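You operate a simulated robot arm through the tools that you are given. There is no shell and no other tool. Be economical: measure what you need, move in short steps, check, and stop when the job is done.

Carry out the task below with a simulated two-armed robot. There is one attempt and no reset: what you move stays moved.

TASK
Turn the motor in the cradle shaft up, lock it and dab grease on the shaft end.
Fine: grease from the grey tin with the teal dabber, which goes back. Set down upright: teal dabber.

Only the result counts: the job must be done as asked and must still hold three seconds after the hand-in. Knocking over, shifting, dropping, spilling or breaking anything else fails it.

THE ROBOT
Two 7-joint arms with fingered hands on one trunk that stands fixed in place. Base frame: the origin is at the foot of the trunk, x ahead of it, y to its left, z up. Lengths are in mm, angles in rad, forces in N, time in s.
The left shoulder is at [58, 185, 1192], the right one opposite. With the tool pointing down near the work surface each hand reaches from about 100 to 820 mm from the base axis, measured 20 degrees to its own side. Payload 4 kg a hand.
The tool frame of a hand sits at the grasp point between the pads (the TCP): z along the fingers, y along the line on which they close. The tips reach 26 mm beyond it. Largest opening 132 mm; the body of the gripper starts 73 mm behind the TCP. The gripper is a hand of 3 fingers: y runs from the thumb to the fingers, the wrist lies at [0, 0, -224] in the tool frame.
Orientation is that of the tool frame in the base frame, as [roll, pitch, yaw] about the fixed x, y, z axes, in that order (R = Rz(yaw) Ry(pitch) Rx(roll)). With the fingers straight down and closing along the base's y, the tool's x points along the base's -x, its y along +y and its z along -z.

THE INTERFACE
- The arms move only by the tool apply_moves. It takes "left_series", "right_series" or both (then of equal length, played together; a hand with none holds still); each is text: rows parted by semicolons, each of 6 numbers parted by spaces: the shift along the tool's x, y, z in mm, then the turn, a rotation vector about the tool's x, y, z in rad. In form: tx ty tz wx wy wz; .... A call has 1 to 20 rows; each row shifts and turns the commanded pose from where the row before left it, along the tool's axes as they then stand. A row lasts 0.2 s, in which the tool goes at most 50 mm and 0.15 rad; a call with a longer step from one row to the next is refused whole. A pose out of reach is approached as far as the arm can. The call stops where the force on the tool passes 40 N (or 10 N more than at its start, if that is more) or the arm is blocked; 0.2 s more then pass. In this call time passes only in rows, and 0.2 s behind the last. The reply holds the time, the measured pose of the TCP, the force on the tool along the base axes, the opening and the grip force, in the units named above and with some noise, with the torque about the TCP (base axes, N m) and any sound that the robot's microphone picked up.
- Cameras (640 x 400 px; columns grow to the right, rows downward): "scene" is now at [153, 48.9, 1433.2]; the picture's right is [0.50, -0.86, -0.07], its down [-0.44, -0.18, -0.88] and it looks along [0.75, 0.47, -0.47] (base axes); focal length 335 px, centre (320, 200). "left" rides on the left gripper at [-62, 3, -92] in its tool frame; the picture's right is [-0.05, -1.00, 0.00], its down [0.83, -0.04, -0.56] and it looks along [0.55, -0.03, 0.83] (tool axes); focal length 230 px, centre (320, 200). "right" rides on the right gripper at [62, 3, -92] in its tool frame; the picture's right is [-0.05, 1.00, 0.00], its down [-0.83, -0.04, -0.56] and it looks along [-0.56, -0.03, 0.83] (tool axes); focal length 230 px, centre (320, 200).
- snapshot(camera): a new picture of that camera. No time passes.
- raise_lower(by): slides the trunk up (or, below 0, down) by that many mm; the arms and the scene camera ride with it, the base frame stays. It gives what a move gives, with no picture.
- move_fingers(finger1, finger2, thumb_bend, hand): sets how far each is bent, from 0 (flat) to 1 (curled in); at 0.3 the hand is open as for a grip, at 0.7 the pads meet at the TCP. One left out holds its place. A second passes; each finger stops where it meets its share of the squeeze, and holds until it gets a number again. It is the only way to open and close the hand. It gives what a move gives, with no picture; readings hold the bend of each and the force on the fingers (four entries, about 0 where the hand has none), thumb and palm.
- aim_head(pan, tilt): turns the head with the scene camera to pan (to the left, within 1.501 rad either way) and tilt (down, from -0.506 to 1.204), counted from straight ahead of the robot. It gives what a move gives.
- measure_at(camera, pixels): for up to 12 pixels [column, row] of the newest picture of that camera ("zoom" is the newest enlarged one), the place [x, y, z] in the base frame of the surface seen there, good to about 3 mm. No time passes.
- zoom(camera, box): a new picture of the part [left, top, right, bottom] of that camera's present view, enlarged. No time passes.
- job_done(): hands the job in; it is judged then, once.

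Keep the steps short. Do not move on a guess: measure, check each grasp and each placing, and mend mistakes. In all there are 80 turns and 48 pictures (those below and enlarged ones count). Leave the grippers open and the arms clear of the work at the hand-in unless told otherwise, and finish with a single line.

The tools are called as name(argument=value, ...) on one line, values as JSON. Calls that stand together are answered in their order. apply_moves: Moves the arms, as the interface text tells. Its arguments: {"type":"object","properties":{"left_series":{"type":"string"},"right_series":{"type":"string"}},"required":[]} The other tools are called the same way: raise_lower (by) slides the trunk up or down; move_fingers (finger1, finger2, thumb_bend, hand) moves the fingers one by one; aim_head (pan, tilt) turns the head that bears the scene camera; snapshot (camera) takes a picture; measure_at (camera, pixels) gives the place of the surface under pixels of a picture; zoom (camera, box) takes an enlarged picture of a part of a camera's view; job_done () hands the job in.

At the start:

```text
time: 0.0
left_position: [344.3, 478.6, 1280.1]
left_tool_rot: [-3.14, -0.001, 3.14]
left_wrist_force: [-0.4, -0.2, -0.5]
left_ft_torque: [0.03, 0.02, 0.0]
left_width: 131.5
left_finger_force: 0.1
left_shape: jaw
left_bend: [0.3, 0.3, 0.3]
left_finger forces: [0.0, 0.0, 0.0, 0.0, 0.0, 0.0]
right_position: [485.5, 65.2, 1227.5]
right_tool_rot: [3.141, 0.001, 3.141]
right_wrist_force: [-0.3, -0.2, 0.2]
right_ft_torque: [-0.02, -0.02, -0.01]
right_width: 131.8
right_finger_force: 0.1
right_shape: jaw
right_bend: [0.3, 0.3, 0.3]
right_finger forces: [0.1, 0.1, 0.0, 0.1, 0.0, 0.0]
trunk travel left (down, up): [-225.0, 237.0]
head pan, tilt: [0.532, 0.363]
```

scene: 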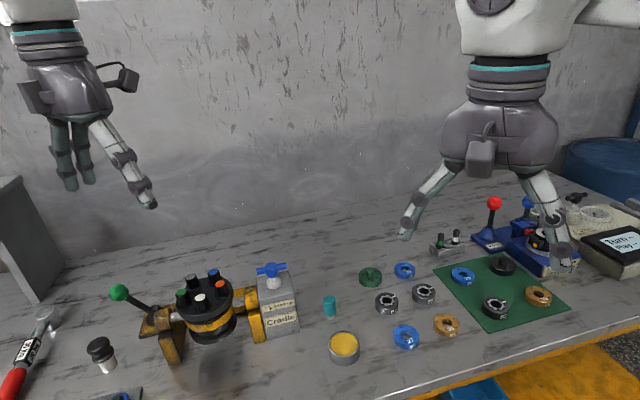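
right: 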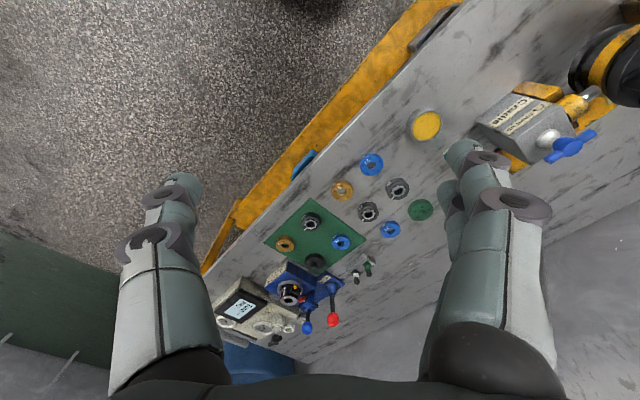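
left: 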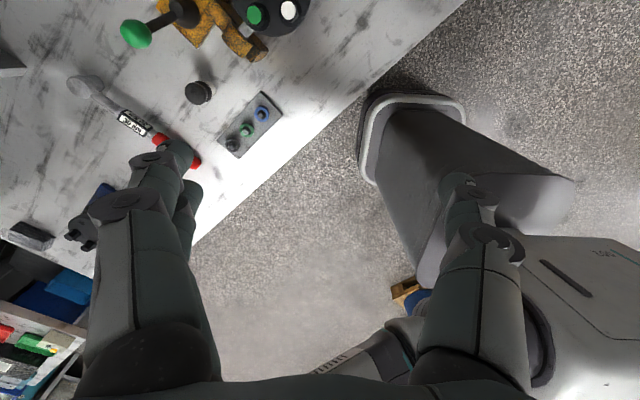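

I see the cradle at about (220,310), with a green-knobbed lever at the left and a blue lock handle at the right (270,270). The yellow-topped tin is at (343,345) and a teal object at (330,305). I'll zoom in on both.

zoom(camera="scene", box=[100, 240, 370, 400])

measure_at(camera="scene", pixels=[[118, 292], [150, 308], [212, 296], [270, 269], [279, 285], [285, 320], [330, 299], [330, 314], [343, 343], [102, 345], [250, 320], [172, 350]])

```text
2.37 times, centred on (235, 320) of scene
```

zoom: 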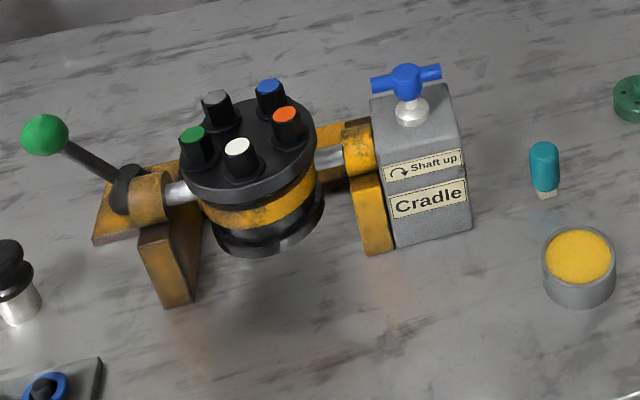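

```text
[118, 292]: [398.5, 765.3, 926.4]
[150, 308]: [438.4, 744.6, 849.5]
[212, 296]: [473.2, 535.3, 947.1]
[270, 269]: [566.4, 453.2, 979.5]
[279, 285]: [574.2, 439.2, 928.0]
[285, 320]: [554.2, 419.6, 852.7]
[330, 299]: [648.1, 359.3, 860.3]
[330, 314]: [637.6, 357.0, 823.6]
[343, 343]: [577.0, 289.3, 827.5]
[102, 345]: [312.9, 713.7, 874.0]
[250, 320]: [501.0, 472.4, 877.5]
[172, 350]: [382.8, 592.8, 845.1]
```

The cradle label shows a curved arrow and "Shaft up". I'll aim the head at the cradle for a centred view.

aim_head(pan=0.9, tilt=0.68)

snapshot(camera="scene")

```text
time: 0.8
left_position: [342.3, 478.8, 1278.9]
left_tool_rot: [-3.141, 0.0, 3.141]
left_wrist_force: [-0.2, 0.6, 0.6]
left_ft_torque: [0.01, -0.01, 0.0]
left_width: 132.2
left_finger_force: 0.0
left_shape: jaw
left_bend: [0.3, 0.3, 0.3]
left_finger forces: [0.0, 0.0, 0.1, 0.0, 0.0, 0.1]
right_position: [484.9, 65.4, 1228.1]
right_tool_rot: [3.14, 0.0, -3.141]
right_wrist_force: [-0.4, -0.4, 0.3]
right_ft_torque: [0.0, -0.03, -0.01]
right_width: 131.8
right_finger_force: 0.0
right_shape: jaw
right_bend: [0.3, 0.3, 0.3]
right_finger forces: [0.0, 0.1, 0.0, 0.0, 0.0, 0.0]
trunk travel left (down, up): [-225.0, 237.0]
head pan, tilt: [0.901, 0.681]
```

```text
43 pictures are left
```

scene: 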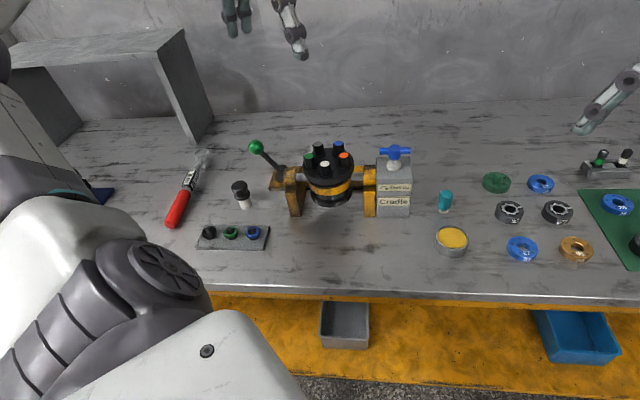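

zoom(camera="scene", box=[230, 120, 480, 276])

measure_at(camera="scene", pixels=[[256, 146], [268, 158], [280, 171], [293, 178], [369, 173], [394, 151], [382, 151], [408, 152], [394, 166], [310, 240], [445, 195], [452, 236]])

```text
2.56 times, centred on (355, 198) of scene
```

zoom: 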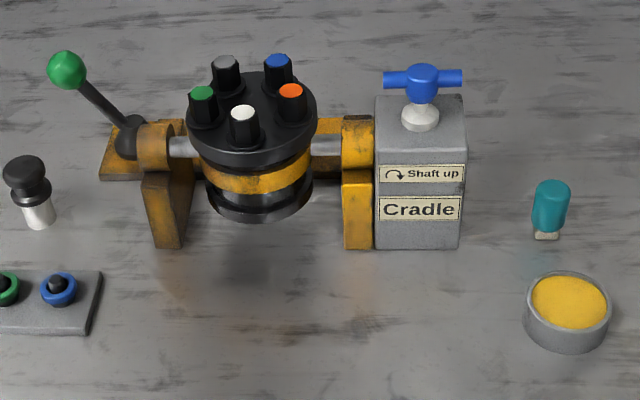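

```text
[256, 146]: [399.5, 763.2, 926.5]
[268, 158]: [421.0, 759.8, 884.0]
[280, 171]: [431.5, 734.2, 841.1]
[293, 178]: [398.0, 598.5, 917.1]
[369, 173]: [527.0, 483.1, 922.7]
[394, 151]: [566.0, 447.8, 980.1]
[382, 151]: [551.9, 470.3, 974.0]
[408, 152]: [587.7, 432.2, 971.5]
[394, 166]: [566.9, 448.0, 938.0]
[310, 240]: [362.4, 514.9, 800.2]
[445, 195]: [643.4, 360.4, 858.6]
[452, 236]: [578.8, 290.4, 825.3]
```

I need finer measurements to understand the cradle's structure.

measure_at(camera="zoom", pixels=[[67, 68], [100, 103], [128, 140], [120, 170], [155, 130], [160, 150], [165, 210], [180, 145], [326, 145], [357, 150], [358, 210], [340, 128]])

measure_at(camera="zoom", pixels=[[203, 92], [226, 62], [278, 61], [291, 89], [243, 112], [252, 85], [258, 180], [260, 212], [400, 79], [448, 77], [423, 70], [420, 120]])

measure_at(camera="zoom", pixels=[[551, 187], [551, 215], [546, 236], [570, 300], [524, 310], [610, 310], [567, 274], [568, 330], [500, 250], [40, 215], [420, 245], [400, 105]])

```text
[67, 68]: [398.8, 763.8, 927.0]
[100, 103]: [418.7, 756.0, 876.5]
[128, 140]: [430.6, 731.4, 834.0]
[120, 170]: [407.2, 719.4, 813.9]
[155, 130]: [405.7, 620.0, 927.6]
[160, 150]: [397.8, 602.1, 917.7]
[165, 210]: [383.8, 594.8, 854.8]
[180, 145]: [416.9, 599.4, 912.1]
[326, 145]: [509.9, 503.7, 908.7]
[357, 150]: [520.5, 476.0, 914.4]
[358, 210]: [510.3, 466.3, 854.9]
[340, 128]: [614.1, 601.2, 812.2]
```

```text
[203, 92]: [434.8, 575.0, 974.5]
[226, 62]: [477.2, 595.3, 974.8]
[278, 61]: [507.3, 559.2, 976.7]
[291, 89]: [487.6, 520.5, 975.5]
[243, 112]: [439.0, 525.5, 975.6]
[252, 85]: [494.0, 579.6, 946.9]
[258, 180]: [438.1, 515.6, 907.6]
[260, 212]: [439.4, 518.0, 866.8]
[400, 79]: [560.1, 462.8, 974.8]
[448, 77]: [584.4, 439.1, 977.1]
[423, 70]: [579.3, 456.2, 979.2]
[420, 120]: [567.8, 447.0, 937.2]
```

```text
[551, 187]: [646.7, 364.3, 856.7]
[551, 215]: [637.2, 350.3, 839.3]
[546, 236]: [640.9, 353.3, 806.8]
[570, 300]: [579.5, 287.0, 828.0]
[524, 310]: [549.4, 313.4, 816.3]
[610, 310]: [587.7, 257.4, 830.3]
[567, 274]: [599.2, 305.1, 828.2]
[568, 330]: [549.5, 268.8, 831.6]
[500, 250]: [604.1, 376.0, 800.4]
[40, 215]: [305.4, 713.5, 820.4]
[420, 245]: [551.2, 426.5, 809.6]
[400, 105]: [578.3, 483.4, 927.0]
```

The table is at z≈800 and the axle at z≈912. It runs from about (400,610) to (530,485). I'll zoom in more on the lever and labels.

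zoom(camera="scene", box=[240, 130, 340, 192])

zoom(camera="scene", box=[350, 140, 470, 215])

```text
6.40 times, centred on (290, 161) of scene
```

zoom: 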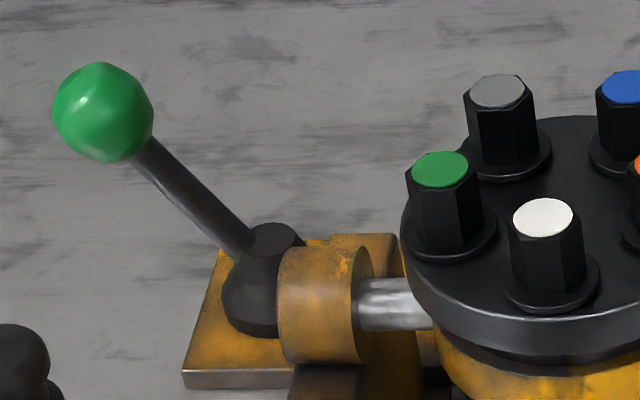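

```text
5.33 times, centred on (410, 178) of scene
```

zoom: 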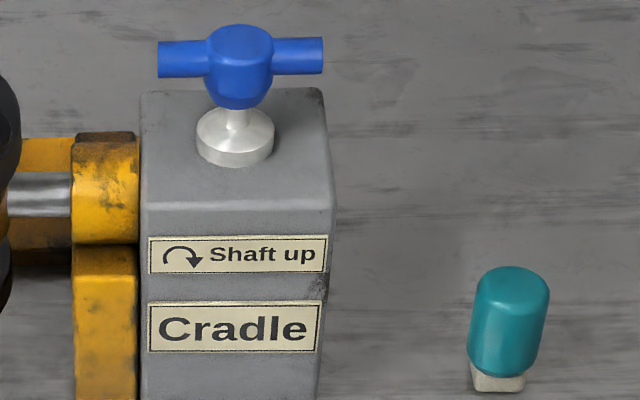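

The layout reads clearly now. The blue T-handle sits on the gearbox, so turning it clockwise should bring the shaft up, and the green lever should be the lock. I'll move the left hand above the T-handle at (569,451), z≈1100, and yaw it so the fingers straddle the bar, which lies at about -45°.

apply_moves(left_series="-32.5 -4 25.6 0 0 0;-32.5 -4 25.6 0 0 0;-32.5 -4 25.6 0 0 0;-32.5 -4 25.6 0 0 0;-32.5 -4 25.6 0 0 0;-32.5 -4 25.6 0 0 0;-32.5 -4 25.6 0 0 0;0 0 0 0 0 0.131;0 0 0 0 0 0.131;0 0 0 0 0 0.131;0 0 0 0 0 0.131;0 0 0 0 0 0.131;0 0 0 0 0 0.131")

snapshot(camera="left")

snapshot(camera="scene")

```text
time: 3.6
left_position: [571.1, 451.5, 1100.5]
left_tool_rot: [3.141, 0.001, 2.354]
left_wrist_force: [0.5, -0.8, 0.7]
left_ft_torque: [0.01, -0.02, 0.01]
left_width: 131.7
left_finger_force: 0.2
left_shape: jaw
left_bend: [0.3, 0.3, 0.3]
left_finger forces: [0.0, 0.1, 0.0, 0.1, 0.0, 0.1]
right_position: [484.4, 64.2, 1226.9]
right_tool_rot: [3.141, -0.001, 3.142]
right_wrist_force: [0.3, 0.0, 0.3]
right_ft_torque: [-0.02, 0.02, -0.03]
right_width: 131.8
right_finger_force: 0.0
right_shape: jaw
right_bend: [0.3, 0.3, 0.3]
right_finger forces: [0.1, 0.0, 0.0, 0.0, 0.0, 0.0]
trunk travel left (down, up): [-225.0, 237.0]
head pan, tilt: [0.901, 0.681]
```

```text
39 pictures are left
```

left: 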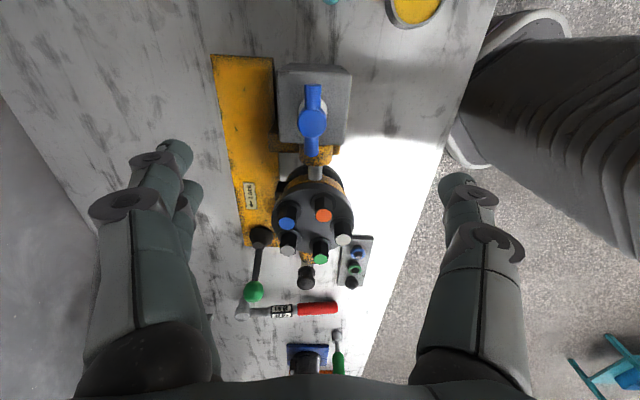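

```text
38 pictures are left
```

scene: 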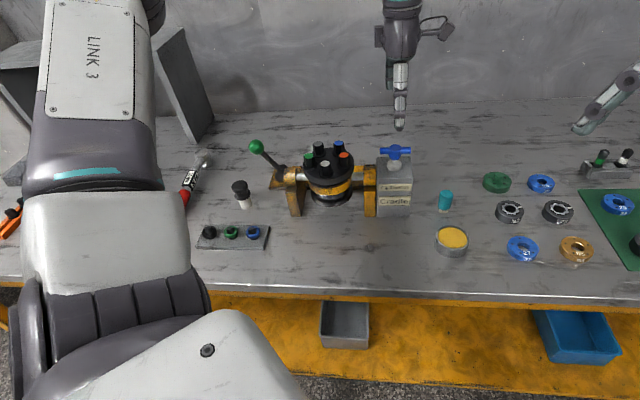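

The plate beside the lever carries a small label at (250,195). I'll zoom in on it and on the handle.

zoom(camera="left", box=[200, 160, 370, 310])

measure_at(camera="left", pixels=[[312, 90], [312, 120], [312, 150], [312, 122], [250, 195], [261, 236], [253, 292], [316, 174], [310, 205]])

```text
2.67 times, centred on (285, 235) of left
```

zoom: 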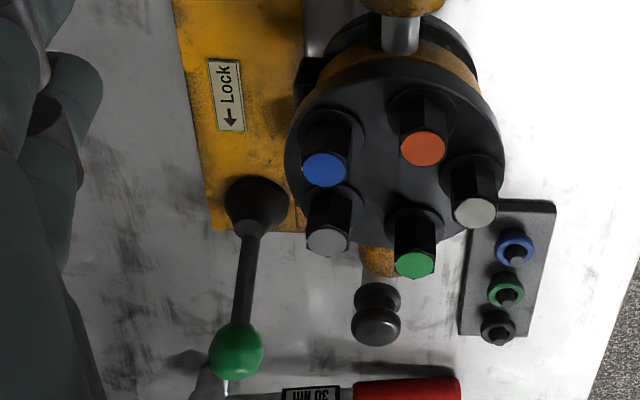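

```text
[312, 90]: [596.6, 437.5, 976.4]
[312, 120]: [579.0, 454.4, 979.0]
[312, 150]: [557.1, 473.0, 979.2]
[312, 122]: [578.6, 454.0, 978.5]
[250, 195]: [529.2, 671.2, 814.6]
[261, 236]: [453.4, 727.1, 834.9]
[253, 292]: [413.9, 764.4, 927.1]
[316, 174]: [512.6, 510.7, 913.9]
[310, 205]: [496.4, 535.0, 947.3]
```

The label reads "Lock" with an arrow pointing the way the lever already leans, so the cradle may be locked at the start. I'll test this gently. First I'll lower the hand over the T-handle (centre about (574,454), bar z≈973) and grip it.

apply_moves(left_series="0 4 40 0 0 0;0 0 40 0 0 0;0 0 30 0 0 0;0 0 16 0 0 0")

move_fingers(hand="left", finger1=0.7, finger2=0.7, thumb_bend=0.7)

snapshot(camera="left")

```text
time: 4.7
left_position: [571.9, 453.9, 975.1]
left_tool_rot: [-3.141, 0.001, 2.355]
left_wrist_force: [-0.5, -0.2, 0.1]
left_ft_torque: [0.0, -0.01, -0.03]
left_width: 131.7
left_finger_force: 0.0
left_shape: jaw
left_bend: [0.3, 0.3, 0.3]
left_finger forces: [0.0, 0.0, 0.0, 0.1, 0.0, 0.0]
right_position: [485.7, 65.9, 1227.2]
right_tool_rot: [-3.141, 0.001, -3.141]
right_wrist_force: [0.7, -0.3, 0.3]
right_ft_torque: [0.01, -0.02, 0.03]
right_width: 131.8
right_finger_force: 0.0
right_shape: jaw
right_bend: [0.3, 0.3, 0.3]
right_finger forces: [0.0, 0.1, 0.0, 0.1, 0.1, 0.0]
trunk travel left (down, up): [-225.0, 237.0]
head pan, tilt: [0.901, 0.681]
```

```text
time: 5.7
left_position: [572.2, 454.4, 974.2]
left_tool_rot: [-3.141, -0.001, 2.357]
left_wrist_force: [3.5, 3.3, -4.1]
left_ft_torque: [0.02, 0.0, 0.02]
left_width: 23.4
left_finger_force: 8.8
left_shape: fingers
left_bend: [0.63, 0.65, 0.67]
left_finger forces: [6.7, 4.1, 0.1, 0.1, 5.9, 0.0]
right_position: [485.3, 65.2, 1226.1]
right_tool_rot: [3.142, 0.0, -3.141]
right_wrist_force: [0.9, 0.5, 0.0]
right_ft_torque: [-0.01, 0.01, -0.01]
right_width: 132.1
right_finger_force: 0.1
right_shape: jaw
right_bend: [0.3, 0.3, 0.3]
right_finger forces: [0.1, 0.1, 0.1, 0.0, 0.0, 0.0]
trunk travel left (down, up): [-225.0, 237.0]
head pan, tilt: [0.901, 0.681]
```

```text
36 pictures are left
```

left: 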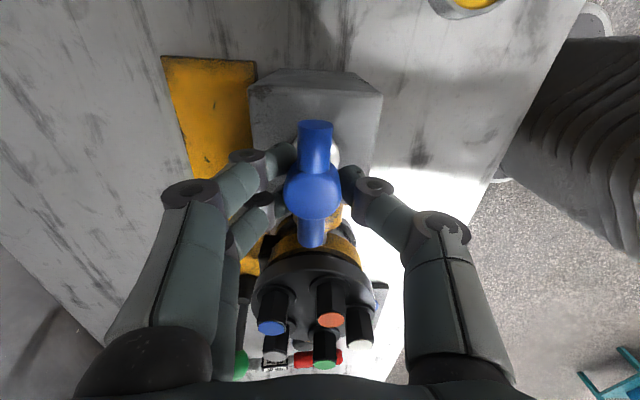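

The handle is held on both sides. I'll turn it clockwise 0.3 rad as a test.

apply_moves(left_series="0 0 0 0 0 0.1;0 0 0 0 0 0.1;0 0 0 0 0 0.1")

snapshot(camera="left")

```text
time: 6.5
left_position: [572.5, 455.9, 974.0]
left_tool_rot: [-3.14, 0.0, 2.056]
left_wrist_force: [-1.3, 8.3, -6.3]
left_ft_torque: [0.14, 0.1, 0.24]
left_width: 22.8
left_finger_force: 10.8
left_shape: fingers
left_bend: [0.63, 0.66, 0.68]
left_finger forces: [5.7, 10.3, 0.1, 0.0, 5.5, 0.0]
right_position: [486.2, 66.7, 1226.8]
right_tool_rot: [-3.14, -0.001, 3.141]
right_wrist_force: [0.2, 0.3, 0.5]
right_ft_torque: [-0.02, 0.0, 0.03]
right_width: 131.9
right_finger_force: 0.1
right_shape: jaw
right_bend: [0.3, 0.3, 0.3]
right_finger forces: [0.1, 0.1, 0.1, 0.1, 0.0, 0.0]
trunk travel left (down, up): [-225.0, 237.0]
head pan, tilt: [0.901, 0.681]
```

```text
35 pictures are left
```

left: 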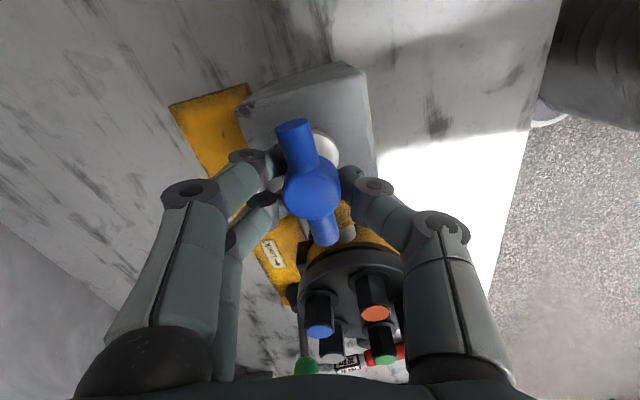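

The handle stayed aligned with the box while the hand turned and slipped, so the cradle is locked. I'll turn back, open the hand and rise.

apply_moves(left_series="0 0 0 0 0 -0.1;0 0 0 0 0 -0.1;0 0 0 0 0 -0.1")

move_fingers(hand="left", finger1=0.3, finger2=0.3, thumb_bend=0.3)

apply_moves(left_series="0 0 -40 0 0 0;0 0 -40 0 0 0;0 0 -40 0 0 0")

snapshot(camera="left")

```text
time: 7.2
left_position: [573.4, 454.2, 973.5]
left_tool_rot: [-3.14, -0.002, 2.357]
left_wrist_force: [-0.2, 4.4, -6.9]
left_ft_torque: [0.11, 0.12, -0.18]
left_width: 21.7
left_finger_force: 11.9
left_shape: fingers
left_bend: [0.63, 0.65, 0.67]
left_finger forces: [9.3, 5.9, 0.1, 0.0, 8.2, 0.0]
right_position: [485.1, 65.2, 1226.0]
right_tool_rot: [-3.141, 0.0, 3.141]
right_wrist_force: [-0.7, 0.4, 0.4]
right_ft_torque: [-0.02, 0.0, 0.0]
right_width: 132.0
right_finger_force: 0.0
right_shape: jaw
right_bend: [0.3, 0.3, 0.3]
right_finger forces: [0.0, 0.0, 0.1, 0.0, 0.1, 0.1]
trunk travel left (down, up): [-225.0, 237.0]
head pan, tilt: [0.901, 0.681]
```

```text
time: 8.2
left_position: [573.2, 453.4, 975.2]
left_tool_rot: [3.142, 0.0, 2.355]
left_wrist_force: [0.8, 0.3, 0.5]
left_ft_torque: [-0.03, -0.01, 0.01]
left_width: 134.0
left_finger_force: 0.1
left_shape: fingers
left_bend: [0.3, 0.3, 0.3]
left_finger forces: [0.0, 0.0, 0.1, 0.0, 0.1, 0.1]
right_position: [484.5, 64.5, 1226.4]
right_tool_rot: [3.141, 0.001, -3.141]
right_wrist_force: [0.5, -0.9, -0.3]
right_ft_torque: [0.01, -0.01, -0.01]
right_width: 131.7
right_finger_force: 0.0
right_shape: jaw
right_bend: [0.3, 0.3, 0.3]
right_finger forces: [0.1, 0.1, 0.0, 0.1, 0.0, 0.0]
trunk travel left (down, up): [-225.0, 237.0]
head pan, tilt: [0.901, 0.681]
```

```text
time: 9.1
left_position: [572.4, 455.3, 1096.0]
left_tool_rot: [-3.141, 0.0, 2.356]
left_wrist_force: [0.8, -0.1, -0.1]
left_ft_torque: [0.02, -0.04, 0.02]
left_width: 134.0
left_finger_force: 0.0
left_shape: fingers
left_bend: [0.3, 0.3, 0.3]
left_finger forces: [0.0, 0.0, 0.0, 0.0, 0.0, 0.0]
right_position: [485.2, 64.4, 1228.7]
right_tool_rot: [-3.141, 0.004, -3.141]
right_wrist_force: [-0.1, 0.2, -0.1]
right_ft_torque: [0.02, 0.0, 0.0]
right_width: 131.8
right_finger_force: 0.1
right_shape: jaw
right_bend: [0.3, 0.3, 0.3]
right_finger forces: [0.0, 0.0, 0.1, 0.1, 0.0, 0.0]
trunk travel left (down, up): [-225.0, 237.0]
head pan, tilt: [0.901, 0.681]
```

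```text
34 pictures are left
```

left: 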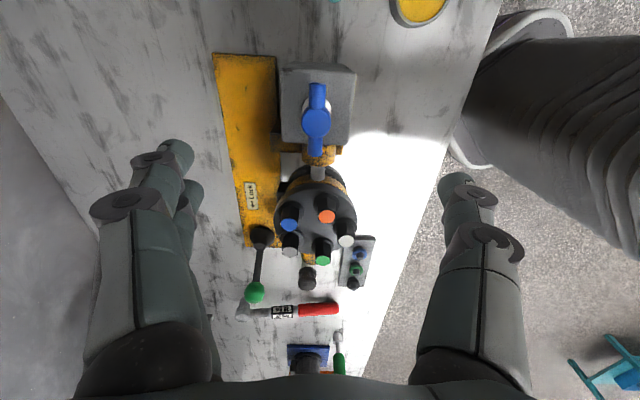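

The knob centre is near (405,765,925) and the pivot near (443,733,825). I'll measure how close the grey shelf at upper left of the scene comes before going there.

measure_at(camera="scene", pixels=[[184, 30], [200, 125], [170, 55], [195, 90], [205, 160], [180, 222], [241, 187], [256, 142], [256, 150]])

measure_at(camera="left", pixels=[[255, 288], [256, 298], [258, 262], [260, 238], [243, 310], [300, 355]])

```text
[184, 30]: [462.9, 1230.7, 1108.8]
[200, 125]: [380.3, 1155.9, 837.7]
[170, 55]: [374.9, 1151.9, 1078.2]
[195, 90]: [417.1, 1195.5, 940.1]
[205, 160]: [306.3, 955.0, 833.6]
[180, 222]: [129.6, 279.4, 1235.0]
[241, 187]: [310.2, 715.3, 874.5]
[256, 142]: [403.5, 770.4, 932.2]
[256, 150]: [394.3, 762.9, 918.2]
```

```text
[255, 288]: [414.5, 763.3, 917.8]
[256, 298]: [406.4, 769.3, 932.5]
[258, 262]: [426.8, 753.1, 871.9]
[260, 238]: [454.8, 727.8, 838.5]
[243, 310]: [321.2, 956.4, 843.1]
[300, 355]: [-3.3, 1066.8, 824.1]
```

The shelf is far away (y>1150). I'll move the left hand above the green knob and turn it so it closes along the lever's swing direction.

apply_moves(left_series="42 13 7 0 0 0;42 13 7 0 0 0;42 13 7 0 0 0;42 13 7 0 0 0;42 13 7 0 0 0;42 13 7 0 0 0;42 13 7 0 0 0;42 13 7 0 0 0;0 0 0 0 0 -0.131;0 0 0 0 0 -0.131;0 0 0 0 0 -0.131;0 0 0 0 0 -0.131;0 0 0 0 0 -0.131;0 0 0 0 0 -0.131;0 0 0 0 0 -0.131;0 0 0 0 0 -0.131;0 0 0 0 0 -0.131;0 0 0 0 0 -0.131;0 0 0 0 0 -0.131;0 0 0 0 0 -0.131")

snapshot(camera="left")

```text
time: 13.2
left_position: [409.4, 765.0, 1039.1]
left_tool_rot: [3.14, 0.0, -2.353]
left_wrist_force: [0.8, -0.7, -0.1]
left_ft_torque: [-0.02, -0.02, 0.0]
left_width: 133.7
left_finger_force: 0.0
left_shape: fingers
left_bend: [0.3, 0.3, 0.3]
left_finger forces: [0.1, 0.0, 0.0, 0.0, 0.1, 0.0]
right_position: [485.3, 65.0, 1226.3]
right_tool_rot: [3.141, -0.001, 3.14]
right_wrist_force: [0.0, 0.0, -0.7]
right_ft_torque: [0.03, 0.01, -0.04]
right_width: 131.8
right_finger_force: 0.1
right_shape: jaw
right_bend: [0.3, 0.3, 0.3]
right_finger forces: [0.0, 0.0, 0.1, 0.0, 0.0, 0.0]
trunk travel left (down, up): [-225.0, 237.0]
head pan, tilt: [0.901, 0.681]
```

```text
33 pictures are left
```

left: 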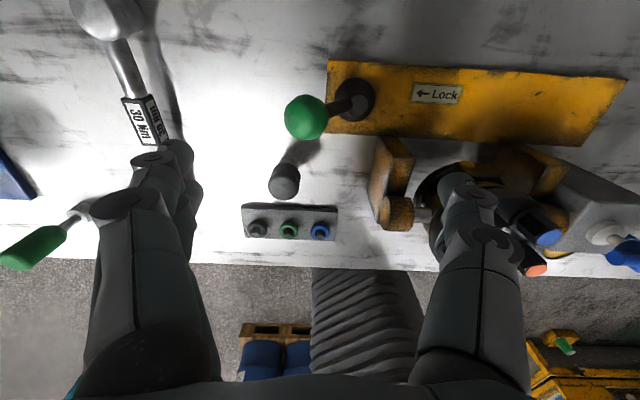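

The knob sits between the open fingers, and the lever leans toward the "Lock" arrow. I'll close partway, lower to the knob and close on it.

apply_moves(left_series="0 5 40 0 0 0;0 0 40 0 0 0;0 0 36 0 0 0")

move_fingers(hand="left", finger1=0.7, finger2=0.7, thumb_bend=0.7)

snapshot(camera="left")

```text
time: 14.1
left_position: [406.7, 767.0, 922.0]
left_tool_rot: [-3.14, 0.0, -2.354]
left_wrist_force: [-0.3, -0.6, -0.1]
left_ft_torque: [-0.04, 0.0, 0.03]
left_width: 134.1
left_finger_force: 0.0
left_shape: fingers
left_bend: [0.3, 0.3, 0.3]
left_finger forces: [0.0, 0.0, 0.1, 0.0, 0.1, 0.0]
right_position: [484.2, 64.6, 1227.4]
right_tool_rot: [-3.139, -0.001, 3.141]
right_wrist_force: [-0.5, 0.3, 0.1]
right_ft_torque: [-0.01, -0.01, -0.03]
right_width: 132.1
right_finger_force: 0.1
right_shape: jaw
right_bend: [0.3, 0.3, 0.3]
right_finger forces: [0.0, 0.1, 0.0, 0.0, 0.0, 0.1]
trunk travel left (down, up): [-225.0, 237.0]
head pan, tilt: [0.901, 0.681]
```

```text
time: 15.1
left_position: [404.2, 770.4, 924.1]
left_tool_rot: [-3.14, -0.001, -2.355]
left_wrist_force: [-5.4, 1.9, -2.1]
left_ft_torque: [0.07, 0.13, 0.01]
left_width: 29.7
left_finger_force: 9.7
left_shape: fingers
left_bend: [0.61, 0.65, 0.67]
left_finger forces: [7.4, 4.0, 0.0, 0.0, 7.9, 0.0]
right_position: [483.5, 65.5, 1227.9]
right_tool_rot: [3.141, 0.003, -3.14]
right_wrist_force: [0.1, -0.2, 1.0]
right_ft_torque: [0.01, -0.01, -0.06]
right_width: 131.8
right_finger_force: 0.1
right_shape: jaw
right_bend: [0.3, 0.3, 0.3]
right_finger forces: [0.0, 0.1, 0.1, 0.1, 0.0, 0.0]
trunk travel left (down, up): [-225.0, 237.0]
head pan, tilt: [0.901, 0.681]
```

```text
32 pictures are left
```

left: 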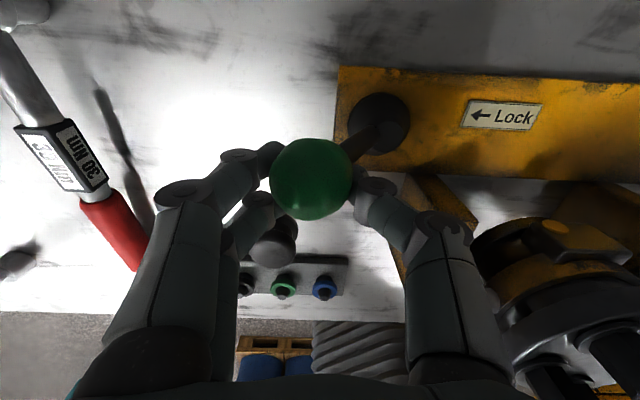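

The ball is gripped at width 30. I'll swing it along its arc toward upright in four small steps.

apply_moves(left_series="0 -12.3 -5.5 0 0 0;0 -12.8 -4 0 0 0;0 -13.2 -2.4 0 0 0;0 -13.4 -0.8 0 0 0")

snapshot(camera="left")

```text
time: 16.1
left_position: [441.5, 732.7, 933.8]
left_tool_rot: [3.14, -0.002, -2.353]
left_wrist_force: [-10.1, -2.3, -11.9]
left_ft_torque: [0.09, 0.28, 0.03]
left_width: 25.9
left_finger_force: 10.6
left_shape: fingers
left_bend: [0.63, 0.67, 0.66]
left_finger forces: [6.3, 4.2, 0.0, 0.0, 10.3, 0.0]
right_position: [485.4, 65.5, 1227.4]
right_tool_rot: [3.142, 0.0, -3.141]
right_wrist_force: [0.1, 0.0, -0.1]
right_ft_torque: [0.0, -0.02, -0.02]
right_width: 132.1
right_finger_force: 0.0
right_shape: jaw
right_bend: [0.3, 0.3, 0.3]
right_finger forces: [0.1, 0.0, 0.0, 0.1, 0.0, 0.0]
trunk travel left (down, up): [-225.0, 237.0]
head pan, tilt: [0.901, 0.681]
```

```text
31 pictures are left
```

left: 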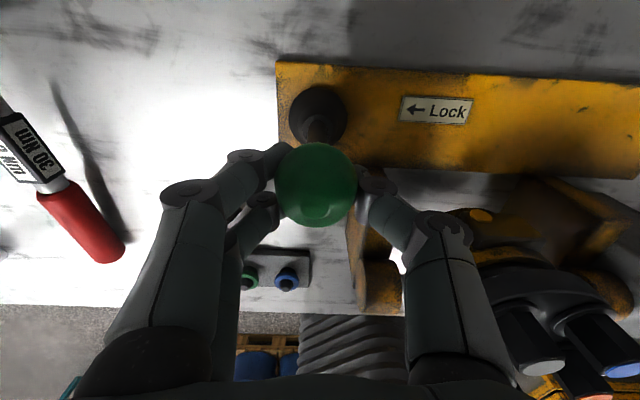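

The lever moves and is now near upright. I'll continue along the arc to the other side.

apply_moves(left_series="0 -13.4 2.5 0 0 0;0 -13.2 3.2 0 0 0;0 -12.8 4.2 0 0 0;0 -12.3 5.5 0 0 0")

snapshot(camera="left")

```text
time: 16.8
left_position: [457.3, 717.4, 928.2]
left_tool_rot: [3.119, 0.004, -2.351]
left_wrist_force: [-32.8, 24.0, 13.1]
left_ft_torque: [0.41, 0.45, 0.29]
left_width: 35.2
left_finger_force: 19.9
left_shape: fingers
left_bend: [0.58, 0.62, 0.7]
left_finger forces: [22.0, 17.7, 0.0, 0.0, 0.0, 0.0]
right_position: [479.3, 62.4, 1231.1]
right_tool_rot: [-3.141, 0.006, 3.137]
right_wrist_force: [-0.4, 0.1, -0.8]
right_ft_torque: [0.02, 0.01, -0.02]
right_width: 131.9
right_finger_force: 0.0
right_shape: jaw
right_bend: [0.3, 0.3, 0.3]
right_finger forces: [0.0, 0.0, 0.0, 0.0, 0.1, 0.0]
trunk travel left (down, up): [-225.0, 237.0]
head pan, tilt: [0.901, 0.681]
stopped in row 3 (left hand): the force on the tool passed its limit at 45 N (the readings are from after the stop); the commanded pose is now the measured one
```

```text
30 pictures are left
```

left: 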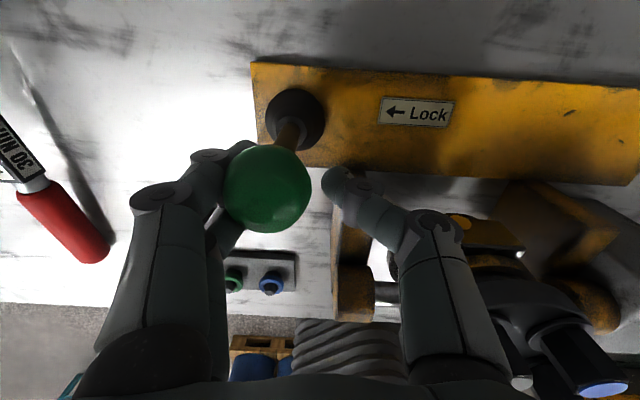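

The lever hit a stop just at upright, so upright is the unlocked end. I'll back off, open the hand and rise.

apply_moves(left_series="0 10 0 0 0 0")

move_fingers(hand="left", finger1=0.3, finger2=0.3, thumb_bend=0.3)

apply_moves(left_series="0 0 -40 0 0 0;0 0 -40 0 0 0;0 0 -40 0 0 0;0 0 -40 0 0 0")

snapshot(camera="left")

```text
time: 17.2
left_position: [454.6, 720.2, 928.8]
left_tool_rot: [3.13, 0.004, -2.355]
left_wrist_force: [-22.7, 14.3, 8.5]
left_ft_torque: [0.33, 0.32, 0.26]
left_width: 30.8
left_finger_force: 12.8
left_shape: fingers
left_bend: [0.59, 0.63, 0.7]
left_finger forces: [13.5, 12.2, 0.1, 0.0, 0.1, 0.0]
right_position: [482.7, 63.6, 1227.7]
right_tool_rot: [-3.138, 0.005, 3.139]
right_wrist_force: [-0.5, 0.4, 0.6]
right_ft_torque: [-0.02, 0.01, 0.01]
right_width: 131.7
right_finger_force: 0.1
right_shape: jaw
right_bend: [0.3, 0.3, 0.3]
right_finger forces: [0.0, 0.1, 0.1, 0.0, 0.0, 0.0]
trunk travel left (down, up): [-225.0, 237.0]
head pan, tilt: [0.901, 0.681]
```

```text
time: 18.2
left_position: [457.3, 719.7, 928.2]
left_tool_rot: [3.13, 0.001, -2.355]
left_wrist_force: [-1.1, 0.4, -0.7]
left_ft_torque: [0.01, -0.01, 0.0]
left_width: 133.7
left_finger_force: 0.1
left_shape: fingers
left_bend: [0.3, 0.3, 0.3]
left_finger forces: [0.0, 0.0, 0.1, 0.0, 0.0, 0.0]
right_position: [486.7, 63.4, 1226.0]
right_tool_rot: [-3.141, 0.0, 3.137]
right_wrist_force: [-0.1, 0.1, 0.0]
right_ft_torque: [0.01, -0.01, -0.03]
right_width: 132.0
right_finger_force: 0.1
right_shape: jaw
right_bend: [0.3, 0.3, 0.3]
right_finger forces: [0.1, 0.0, 0.0, 0.0, 0.1, 0.0]
trunk travel left (down, up): [-225.0, 237.0]
head pan, tilt: [0.901, 0.681]
```

```text
time: 19.2
left_position: [459.6, 715.2, 1088.8]
left_tool_rot: [3.129, 0.003, -2.354]
left_wrist_force: [-0.8, 0.3, 0.1]
left_ft_torque: [0.04, 0.01, 0.01]
left_width: 134.1
left_finger_force: 0.0
left_shape: fingers
left_bend: [0.3, 0.3, 0.3]
left_finger forces: [0.1, 0.0, 0.0, 0.0, 0.1, 0.0]
right_position: [485.0, 62.4, 1227.1]
right_tool_rot: [3.14, 0.002, 3.138]
right_wrist_force: [-0.1, 0.2, 0.4]
right_ft_torque: [0.03, -0.01, -0.02]
right_width: 131.8
right_finger_force: 0.1
right_shape: jaw
right_bend: [0.3, 0.3, 0.3]
right_finger forces: [0.0, 0.0, 0.0, 0.0, 0.0, 0.0]
trunk travel left (down, up): [-225.0, 237.0]
head pan, tilt: [0.901, 0.681]
```

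```text
29 pictures are left
```

left: 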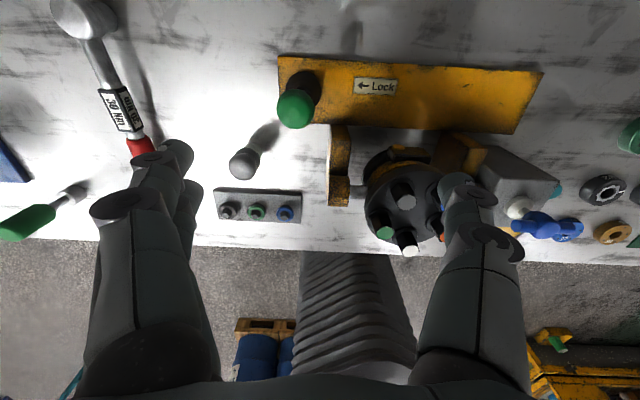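

The lever is now upright. I'll return above the T-handle with the hand yawed the other way, which leaves the most room for clockwise turning.

apply_moves(left_series="17.4 -44.1 -1.2 0.012 0 0;17.4 -44.1 -1.2 0 0 0;17.4 -44.1 -1.2 0 0 0;17.4 -44.1 -1.2 0 0 0;17.4 -44.1 -1.2 0 0 0;17.4 -44.1 -1.2 0 0 0;0 0 0 0 0 -0.131;0 0 0 0 0 -0.131;0 0 0 0 0 -0.131;0 0 0 0 0 -0.131;0 0 0 0 0 -0.131;0 0 0 0 0 -0.131;0 0 0 0 0 -0.131;0 0 0 0 0 -0.131;0 0 0 0 0 -0.131;0 0 0 0 0 -0.131;0 0 0 0 0 -0.131;0 0 0 0 0 -0.131")

snapshot(camera="scene")

```text
time: 23.0
left_position: [573.1, 460.0, 1094.5]
left_tool_rot: [-3.139, -0.001, -0.777]
left_wrist_force: [1.2, 0.8, 0.5]
left_ft_torque: [0.01, -0.01, -0.02]
left_width: 133.9
left_finger_force: 0.2
left_shape: fingers
left_bend: [0.3, 0.3, 0.3]
left_finger forces: [0.1, 0.1, 0.1, 0.0, 0.0, 0.0]
right_position: [485.4, 63.4, 1227.1]
right_tool_rot: [3.141, -0.001, 3.139]
right_wrist_force: [-1.0, -0.2, 0.3]
right_ft_torque: [0.06, 0.0, 0.01]
right_width: 131.8
right_finger_force: 0.0
right_shape: jaw
right_bend: [0.3, 0.3, 0.3]
right_finger forces: [0.0, 0.1, 0.0, 0.0, 0.0, 0.0]
trunk travel left (down, up): [-225.0, 237.0]
head pan, tilt: [0.901, 0.681]
```

```text
28 pictures are left
```

scene: 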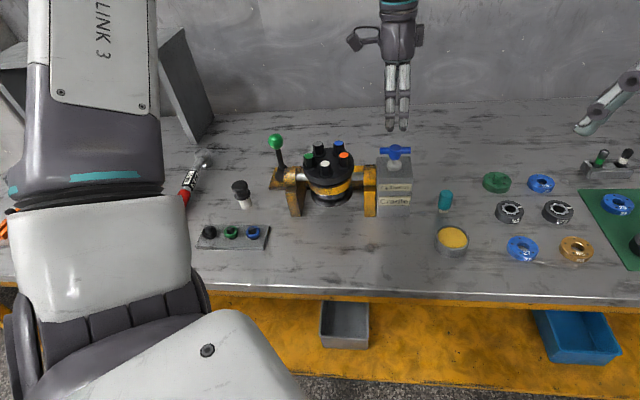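

The yaw was reached. I'll lower onto the handle, grip it and turn clockwise 0.3 rad as a check.

apply_moves(left_series="4.2 4.2 40 0 0 0;0 0 40 0 0 0;0 0 40 0 0 0")

move_fingers(hand="left", finger1=0.7, finger2=0.7, thumb_bend=0.7)

apply_moves(left_series="0 0 0 0 0 0.1;0 0 0 0 0 0.1;0 0 0 0 0 0.1")

snapshot(camera="left")

```text
time: 23.8
left_position: [575.2, 454.7, 975.7]
left_tool_rot: [-3.14, 0.001, -0.782]
left_wrist_force: [0.5, 0.7, 0.7]
left_ft_torque: [0.0, 0.01, -0.04]
left_width: 134.1
left_finger_force: 0.1
left_shape: fingers
left_bend: [0.3, 0.3, 0.3]
left_finger forces: [0.0, 0.0, 0.0, 0.0, 0.0, 0.1]
right_position: [486.6, 64.3, 1226.9]
right_tool_rot: [3.141, 0.0, 3.138]
right_wrist_force: [1.1, -0.5, 0.5]
right_ft_torque: [0.03, 0.02, -0.04]
right_width: 132.0
right_finger_force: 0.0
right_shape: jaw
right_bend: [0.3, 0.3, 0.3]
right_finger forces: [0.0, 0.1, 0.0, 0.0, 0.1, 0.0]
trunk travel left (down, up): [-225.0, 237.0]
head pan, tilt: [0.901, 0.681]
```

```text
time: 24.8
left_position: [573.4, 454.8, 975.8]
left_tool_rot: [-3.14, -0.001, -0.782]
left_wrist_force: [2.4, 4.2, -1.2]
left_ft_torque: [0.05, -0.03, 0.01]
left_width: 22.1
left_finger_force: 8.9
left_shape: fingers
left_bend: [0.67, 0.66, 0.65]
left_finger forces: [2.5, 3.9, 0.0, 0.0, 11.2, 0.0]
right_position: [485.3, 64.5, 1226.7]
right_tool_rot: [-3.141, 0.0, 3.137]
right_wrist_force: [-0.3, 0.5, -0.5]
right_ft_torque: [-0.02, 0.03, -0.01]
right_width: 131.9
right_finger_force: 0.1
right_shape: jaw
right_bend: [0.3, 0.3, 0.3]
right_finger forces: [0.0, 0.1, 0.0, 0.0, 0.0, 0.0]
trunk travel left (down, up): [-225.0, 237.0]
head pan, tilt: [0.901, 0.681]
```

```text
time: 25.6
left_position: [574.3, 455.6, 974.5]
left_tool_rot: [-3.14, 0.0, -1.081]
left_wrist_force: [4.2, 5.6, -1.1]
left_ft_torque: [0.13, -0.06, 0.22]
left_width: 22.4
left_finger_force: 9.5
left_shape: fingers
left_bend: [0.67, 0.67, 0.65]
left_finger forces: [2.4, 4.1, 0.0, 0.1, 12.5, 0.1]
right_position: [486.7, 65.6, 1226.6]
right_tool_rot: [-3.139, -0.001, 3.139]
right_wrist_force: [0.8, 0.2, -0.1]
right_ft_torque: [0.0, -0.02, 0.02]
right_width: 131.9
right_finger_force: 0.1
right_shape: jaw
right_bend: [0.3, 0.3, 0.3]
right_finger forces: [0.0, 0.0, 0.0, 0.0, 0.0, 0.1]
trunk travel left (down, up): [-225.0, 237.0]
head pan, tilt: [0.901, 0.681]
```

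```text
27 pictures are left
```

left: 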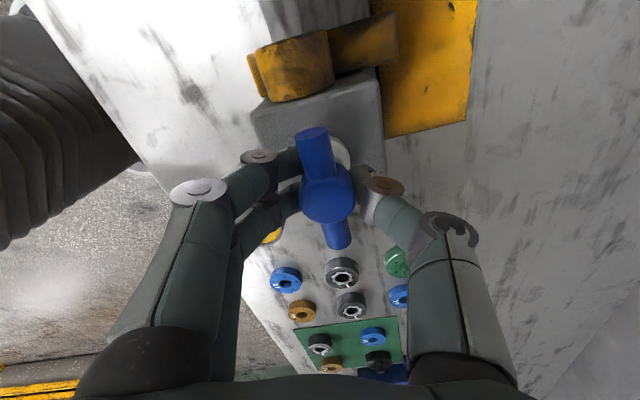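

The bar again looks slightly rotated within the grip. I'll check whether the handle or motor moved at all.

zoom(camera="scene", box=[260, 125, 430, 231])

```text
3.76 times, centred on (345, 178) of scene
```

zoom: 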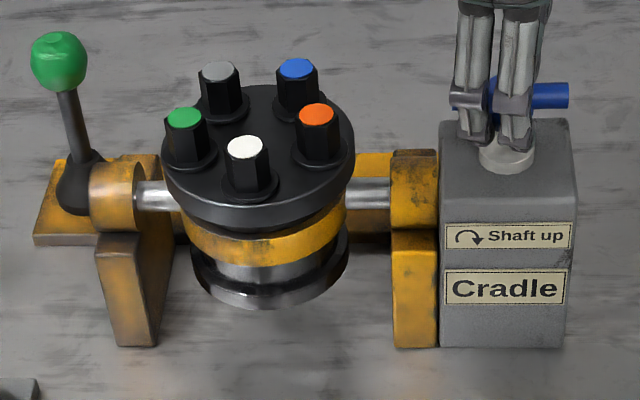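

The handle barely moved, so the grip on the round hub slips. I'll squeeze tighter and try again while still in place.

move_fingers(hand="left", finger1=1.0, finger2=1.0, thumb_bend=1.0)

apply_moves(left_series="0 0 0 0 0 0.12;0 0 0 0 0 0.12;0 0 0 0 0 0.12;0 0 0 0 0 0.12")

snapshot(camera="left")

```text
time: 26.6
left_position: [573.0, 452.7, 972.8]
left_tool_rot: [3.137, 0.002, -1.082]
left_wrist_force: [-2.9, -1.7, -21.7]
left_ft_torque: [-0.19, 0.34, 0.06]
left_width: 20.7
left_finger_force: 26.2
left_shape: fingers
left_bend: [0.72, 0.72, 0.62]
left_finger forces: [11.6, 13.2, 0.0, 0.0, 27.8, 0.0]
right_position: [487.5, 64.2, 1226.5]
right_tool_rot: [-3.14, -0.002, 3.137]
right_wrist_force: [0.1, -0.2, -0.1]
right_ft_torque: [0.0, -0.01, 0.04]
right_width: 131.9
right_finger_force: 0.0
right_shape: jaw
right_bend: [0.3, 0.3, 0.3]
right_finger forces: [0.0, 0.0, 0.0, 0.1, 0.1, 0.1]
trunk travel left (down, up): [-225.0, 237.0]
head pan, tilt: [0.901, 0.681]
```

```text
time: 27.6
left_position: [573.0, 454.7, 972.8]
left_tool_rot: [3.141, -0.001, -1.565]
left_wrist_force: [-6.8, 5.0, -23.4]
left_ft_torque: [0.11, 0.47, 0.11]
left_width: 20.9
left_finger_force: 25.7
left_shape: fingers
left_bend: [0.71, 0.71, 0.62]
left_finger forces: [12.9, 13.6, 0.0, 0.1, 25.2, 0.0]
right_position: [486.7, 65.9, 1226.4]
right_tool_rot: [-3.14, -0.001, 3.139]
right_wrist_force: [-0.4, 0.1, 0.2]
right_ft_torque: [-0.02, -0.02, -0.02]
right_width: 131.9
right_finger_force: 0.1
right_shape: jaw
right_bend: [0.3, 0.3, 0.3]
right_finger forces: [0.0, 0.0, 0.0, 0.0, 0.0, 0.1]
trunk travel left (down, up): [-225.0, 237.0]
head pan, tilt: [0.901, 0.681]
```

```text
25 pictures are left
```

left: 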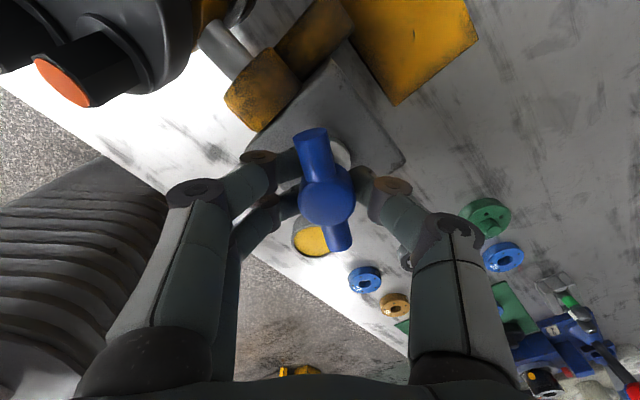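

The tighter grip works. The handle now turns with the hand and the motor is tilting. I'll continue clockwise.

apply_moves(left_series="0 0 0 0 0 0.12;0 0 0 0 0 0.12;0 0 0 0 0 0.12;0 0 0 0 0 0.12;0 0 0 0 0 0.12;0 0 0 0 0 0.12;0 0 0 0 0 0.12;0 0 0 0 0 0.12")

zoom(camera="scene", box=[260, 125, 430, 231])

```text
time: 29.4
left_position: [576.0, 457.1, 971.7]
left_tool_rot: [3.142, 0.001, -2.524]
left_wrist_force: [5.4, 17.7, -18.6]
left_ft_torque: [0.55, 0.14, -0.02]
left_width: 20.5
left_finger_force: 25.8
left_shape: fingers
left_bend: [0.71, 0.71, 0.62]
left_finger forces: [15.6, 12.2, 0.1, 0.0, 23.6, 0.1]
right_position: [487.9, 66.8, 1225.2]
right_tool_rot: [-3.137, 0.0, 3.138]
right_wrist_force: [-0.6, 0.8, -0.6]
right_ft_torque: [0.03, 0.0, -0.01]
right_width: 131.7
right_finger_force: 0.0
right_shape: jaw
right_bend: [0.3, 0.3, 0.3]
right_finger forces: [0.0, 0.0, 0.1, 0.1, 0.1, 0.1]
trunk travel left (down, up): [-225.0, 237.0]
head pan, tilt: [0.901, 0.681]
```

```text
3.76 times, centred on (345, 178) of scene
```

zoom: 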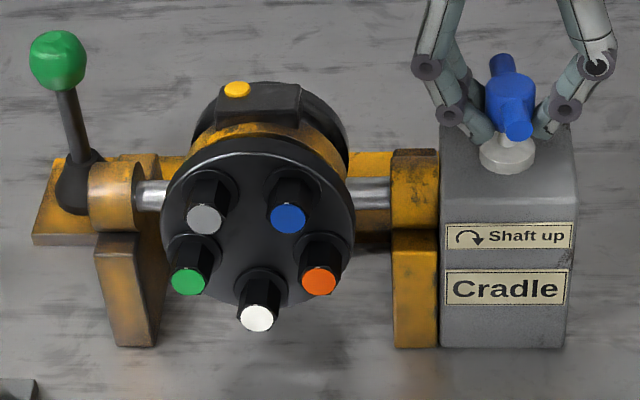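

About 1:1. The motor has rotated roughly 70°. I'll continue with 8 more rows and check.

apply_moves(left_series="0 0 0 0 0 0.12;0 0 0 0 0 0.12;0 0 0 0 0 0.12;0 0 0 0 0 0.12;0 0 0 0 0 0.12;0 0 0 0 0 0.12;0 0 0 0 0 0.12;0 0 0 0 0 0.12;0 0 0 0 0 0.12;0 0 0 0 0 0.12;0 0 0 0 0 0.12")

zoom(camera="scene", box=[260, 125, 430, 231])

```text
time: 31.8
left_position: [573.6, 453.3, 973.1]
left_tool_rot: [-3.141, 0.0, 2.438]
left_wrist_force: [10.2, 12.8, -6.4]
left_ft_torque: [0.29, -0.29, 0.02]
left_width: 21.8
left_finger_force: 23.8
left_shape: fingers
left_bend: [0.7, 0.71, 0.65]
left_finger forces: [15.3, 15.5, 0.0, 0.0, 16.0, 0.1]
right_position: [487.9, 65.0, 1226.9]
right_tool_rot: [-3.14, -0.001, 3.138]
right_wrist_force: [0.0, 0.3, 0.1]
right_ft_torque: [-0.01, 0.0, 0.0]
right_width: 132.0
right_finger_force: 0.0
right_shape: jaw
right_bend: [0.3, 0.3, 0.3]
right_finger forces: [0.1, 0.0, 0.0, 0.0, 0.0, 0.0]
trunk travel left (down, up): [-225.0, 237.0]
head pan, tilt: [0.901, 0.681]
```

```text
3.76 times, centred on (345, 178) of scene
```

zoom: 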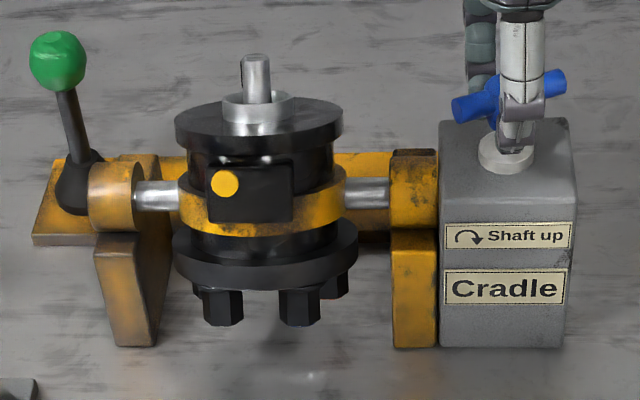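

The shaft is almost up. I'll measure its tilt using shaft tip, collar and flange points.

measure_at(camera="zoom", pixels=[[256, 57], [256, 75], [258, 95], [258, 120], [185, 128], [335, 125], [235, 108], [310, 105], [255, 145], [461, 110], [556, 82], [258, 270]])

snapshot(camera="left")

```text
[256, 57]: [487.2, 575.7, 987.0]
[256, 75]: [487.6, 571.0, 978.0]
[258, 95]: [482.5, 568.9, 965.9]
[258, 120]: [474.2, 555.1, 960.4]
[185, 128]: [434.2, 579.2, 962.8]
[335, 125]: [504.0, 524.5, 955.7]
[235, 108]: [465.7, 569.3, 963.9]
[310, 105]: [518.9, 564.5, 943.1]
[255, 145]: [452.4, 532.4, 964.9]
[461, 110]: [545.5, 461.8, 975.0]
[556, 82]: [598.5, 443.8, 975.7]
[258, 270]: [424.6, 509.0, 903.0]
```

```text
22 pictures are left
```

left: 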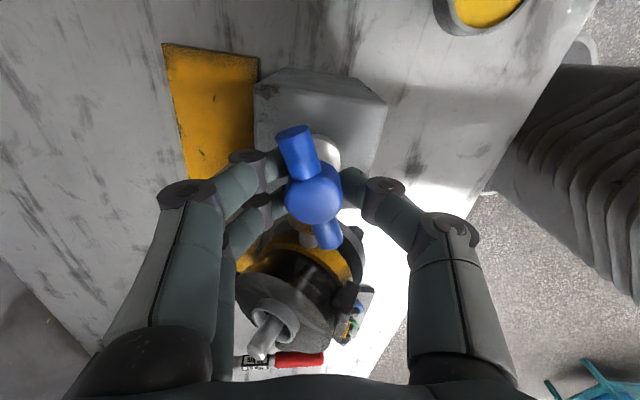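

The flange still tilts about 18–25° and the bar is about 26° short of its starting line. I'll turn on by 0.36 rad and re-measure.

apply_moves(left_series="0 0 0 0 0 0.12;0 0 0 0 0 0.12;0 0 0 0 0 0.12")

zoom(camera="scene", box=[260, 125, 430, 231])

measure_at(camera="zoom", pixels=[[461, 105], [556, 85], [185, 120], [335, 120], [310, 95], [255, 145], [220, 135], [300, 135], [230, 95], [256, 48], [256, 70], [256, 90]])

```text
time: 32.6
left_position: [574.2, 455.1, 972.8]
left_tool_rot: [3.14, 0.001, 2.079]
left_wrist_force: [7.9, 15.5, -5.3]
left_ft_torque: [0.3, -0.22, -0.04]
left_width: 21.0
left_finger_force: 22.7
left_shape: fingers
left_bend: [0.71, 0.71, 0.65]
left_finger forces: [12.6, 16.1, 0.0, 0.0, 16.3, 0.0]
right_position: [486.7, 65.5, 1226.7]
right_tool_rot: [-3.14, 0.001, 3.139]
right_wrist_force: [0.1, 0.2, 0.5]
right_ft_torque: [0.01, 0.02, 0.01]
right_width: 131.9
right_finger_force: 0.1
right_shape: jaw
right_bend: [0.3, 0.3, 0.3]
right_finger forces: [0.0, 0.0, 0.1, 0.1, 0.0, 0.1]
trunk travel left (down, up): [-225.0, 237.0]
head pan, tilt: [0.901, 0.681]
```

```text
3.76 times, centred on (345, 178) of scene
```

zoom: 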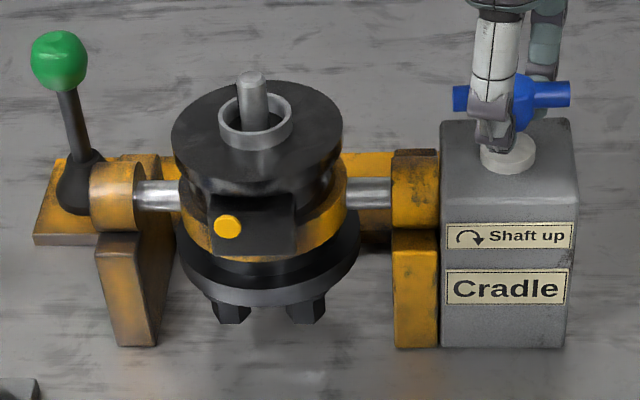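

```text
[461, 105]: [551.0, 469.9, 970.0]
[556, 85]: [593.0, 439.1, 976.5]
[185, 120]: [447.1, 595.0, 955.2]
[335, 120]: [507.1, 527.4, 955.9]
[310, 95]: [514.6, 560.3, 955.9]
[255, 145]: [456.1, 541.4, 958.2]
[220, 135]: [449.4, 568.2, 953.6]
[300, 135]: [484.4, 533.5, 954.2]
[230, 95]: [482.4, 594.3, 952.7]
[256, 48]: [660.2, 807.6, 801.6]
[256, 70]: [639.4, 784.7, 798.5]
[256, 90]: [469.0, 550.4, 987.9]
```

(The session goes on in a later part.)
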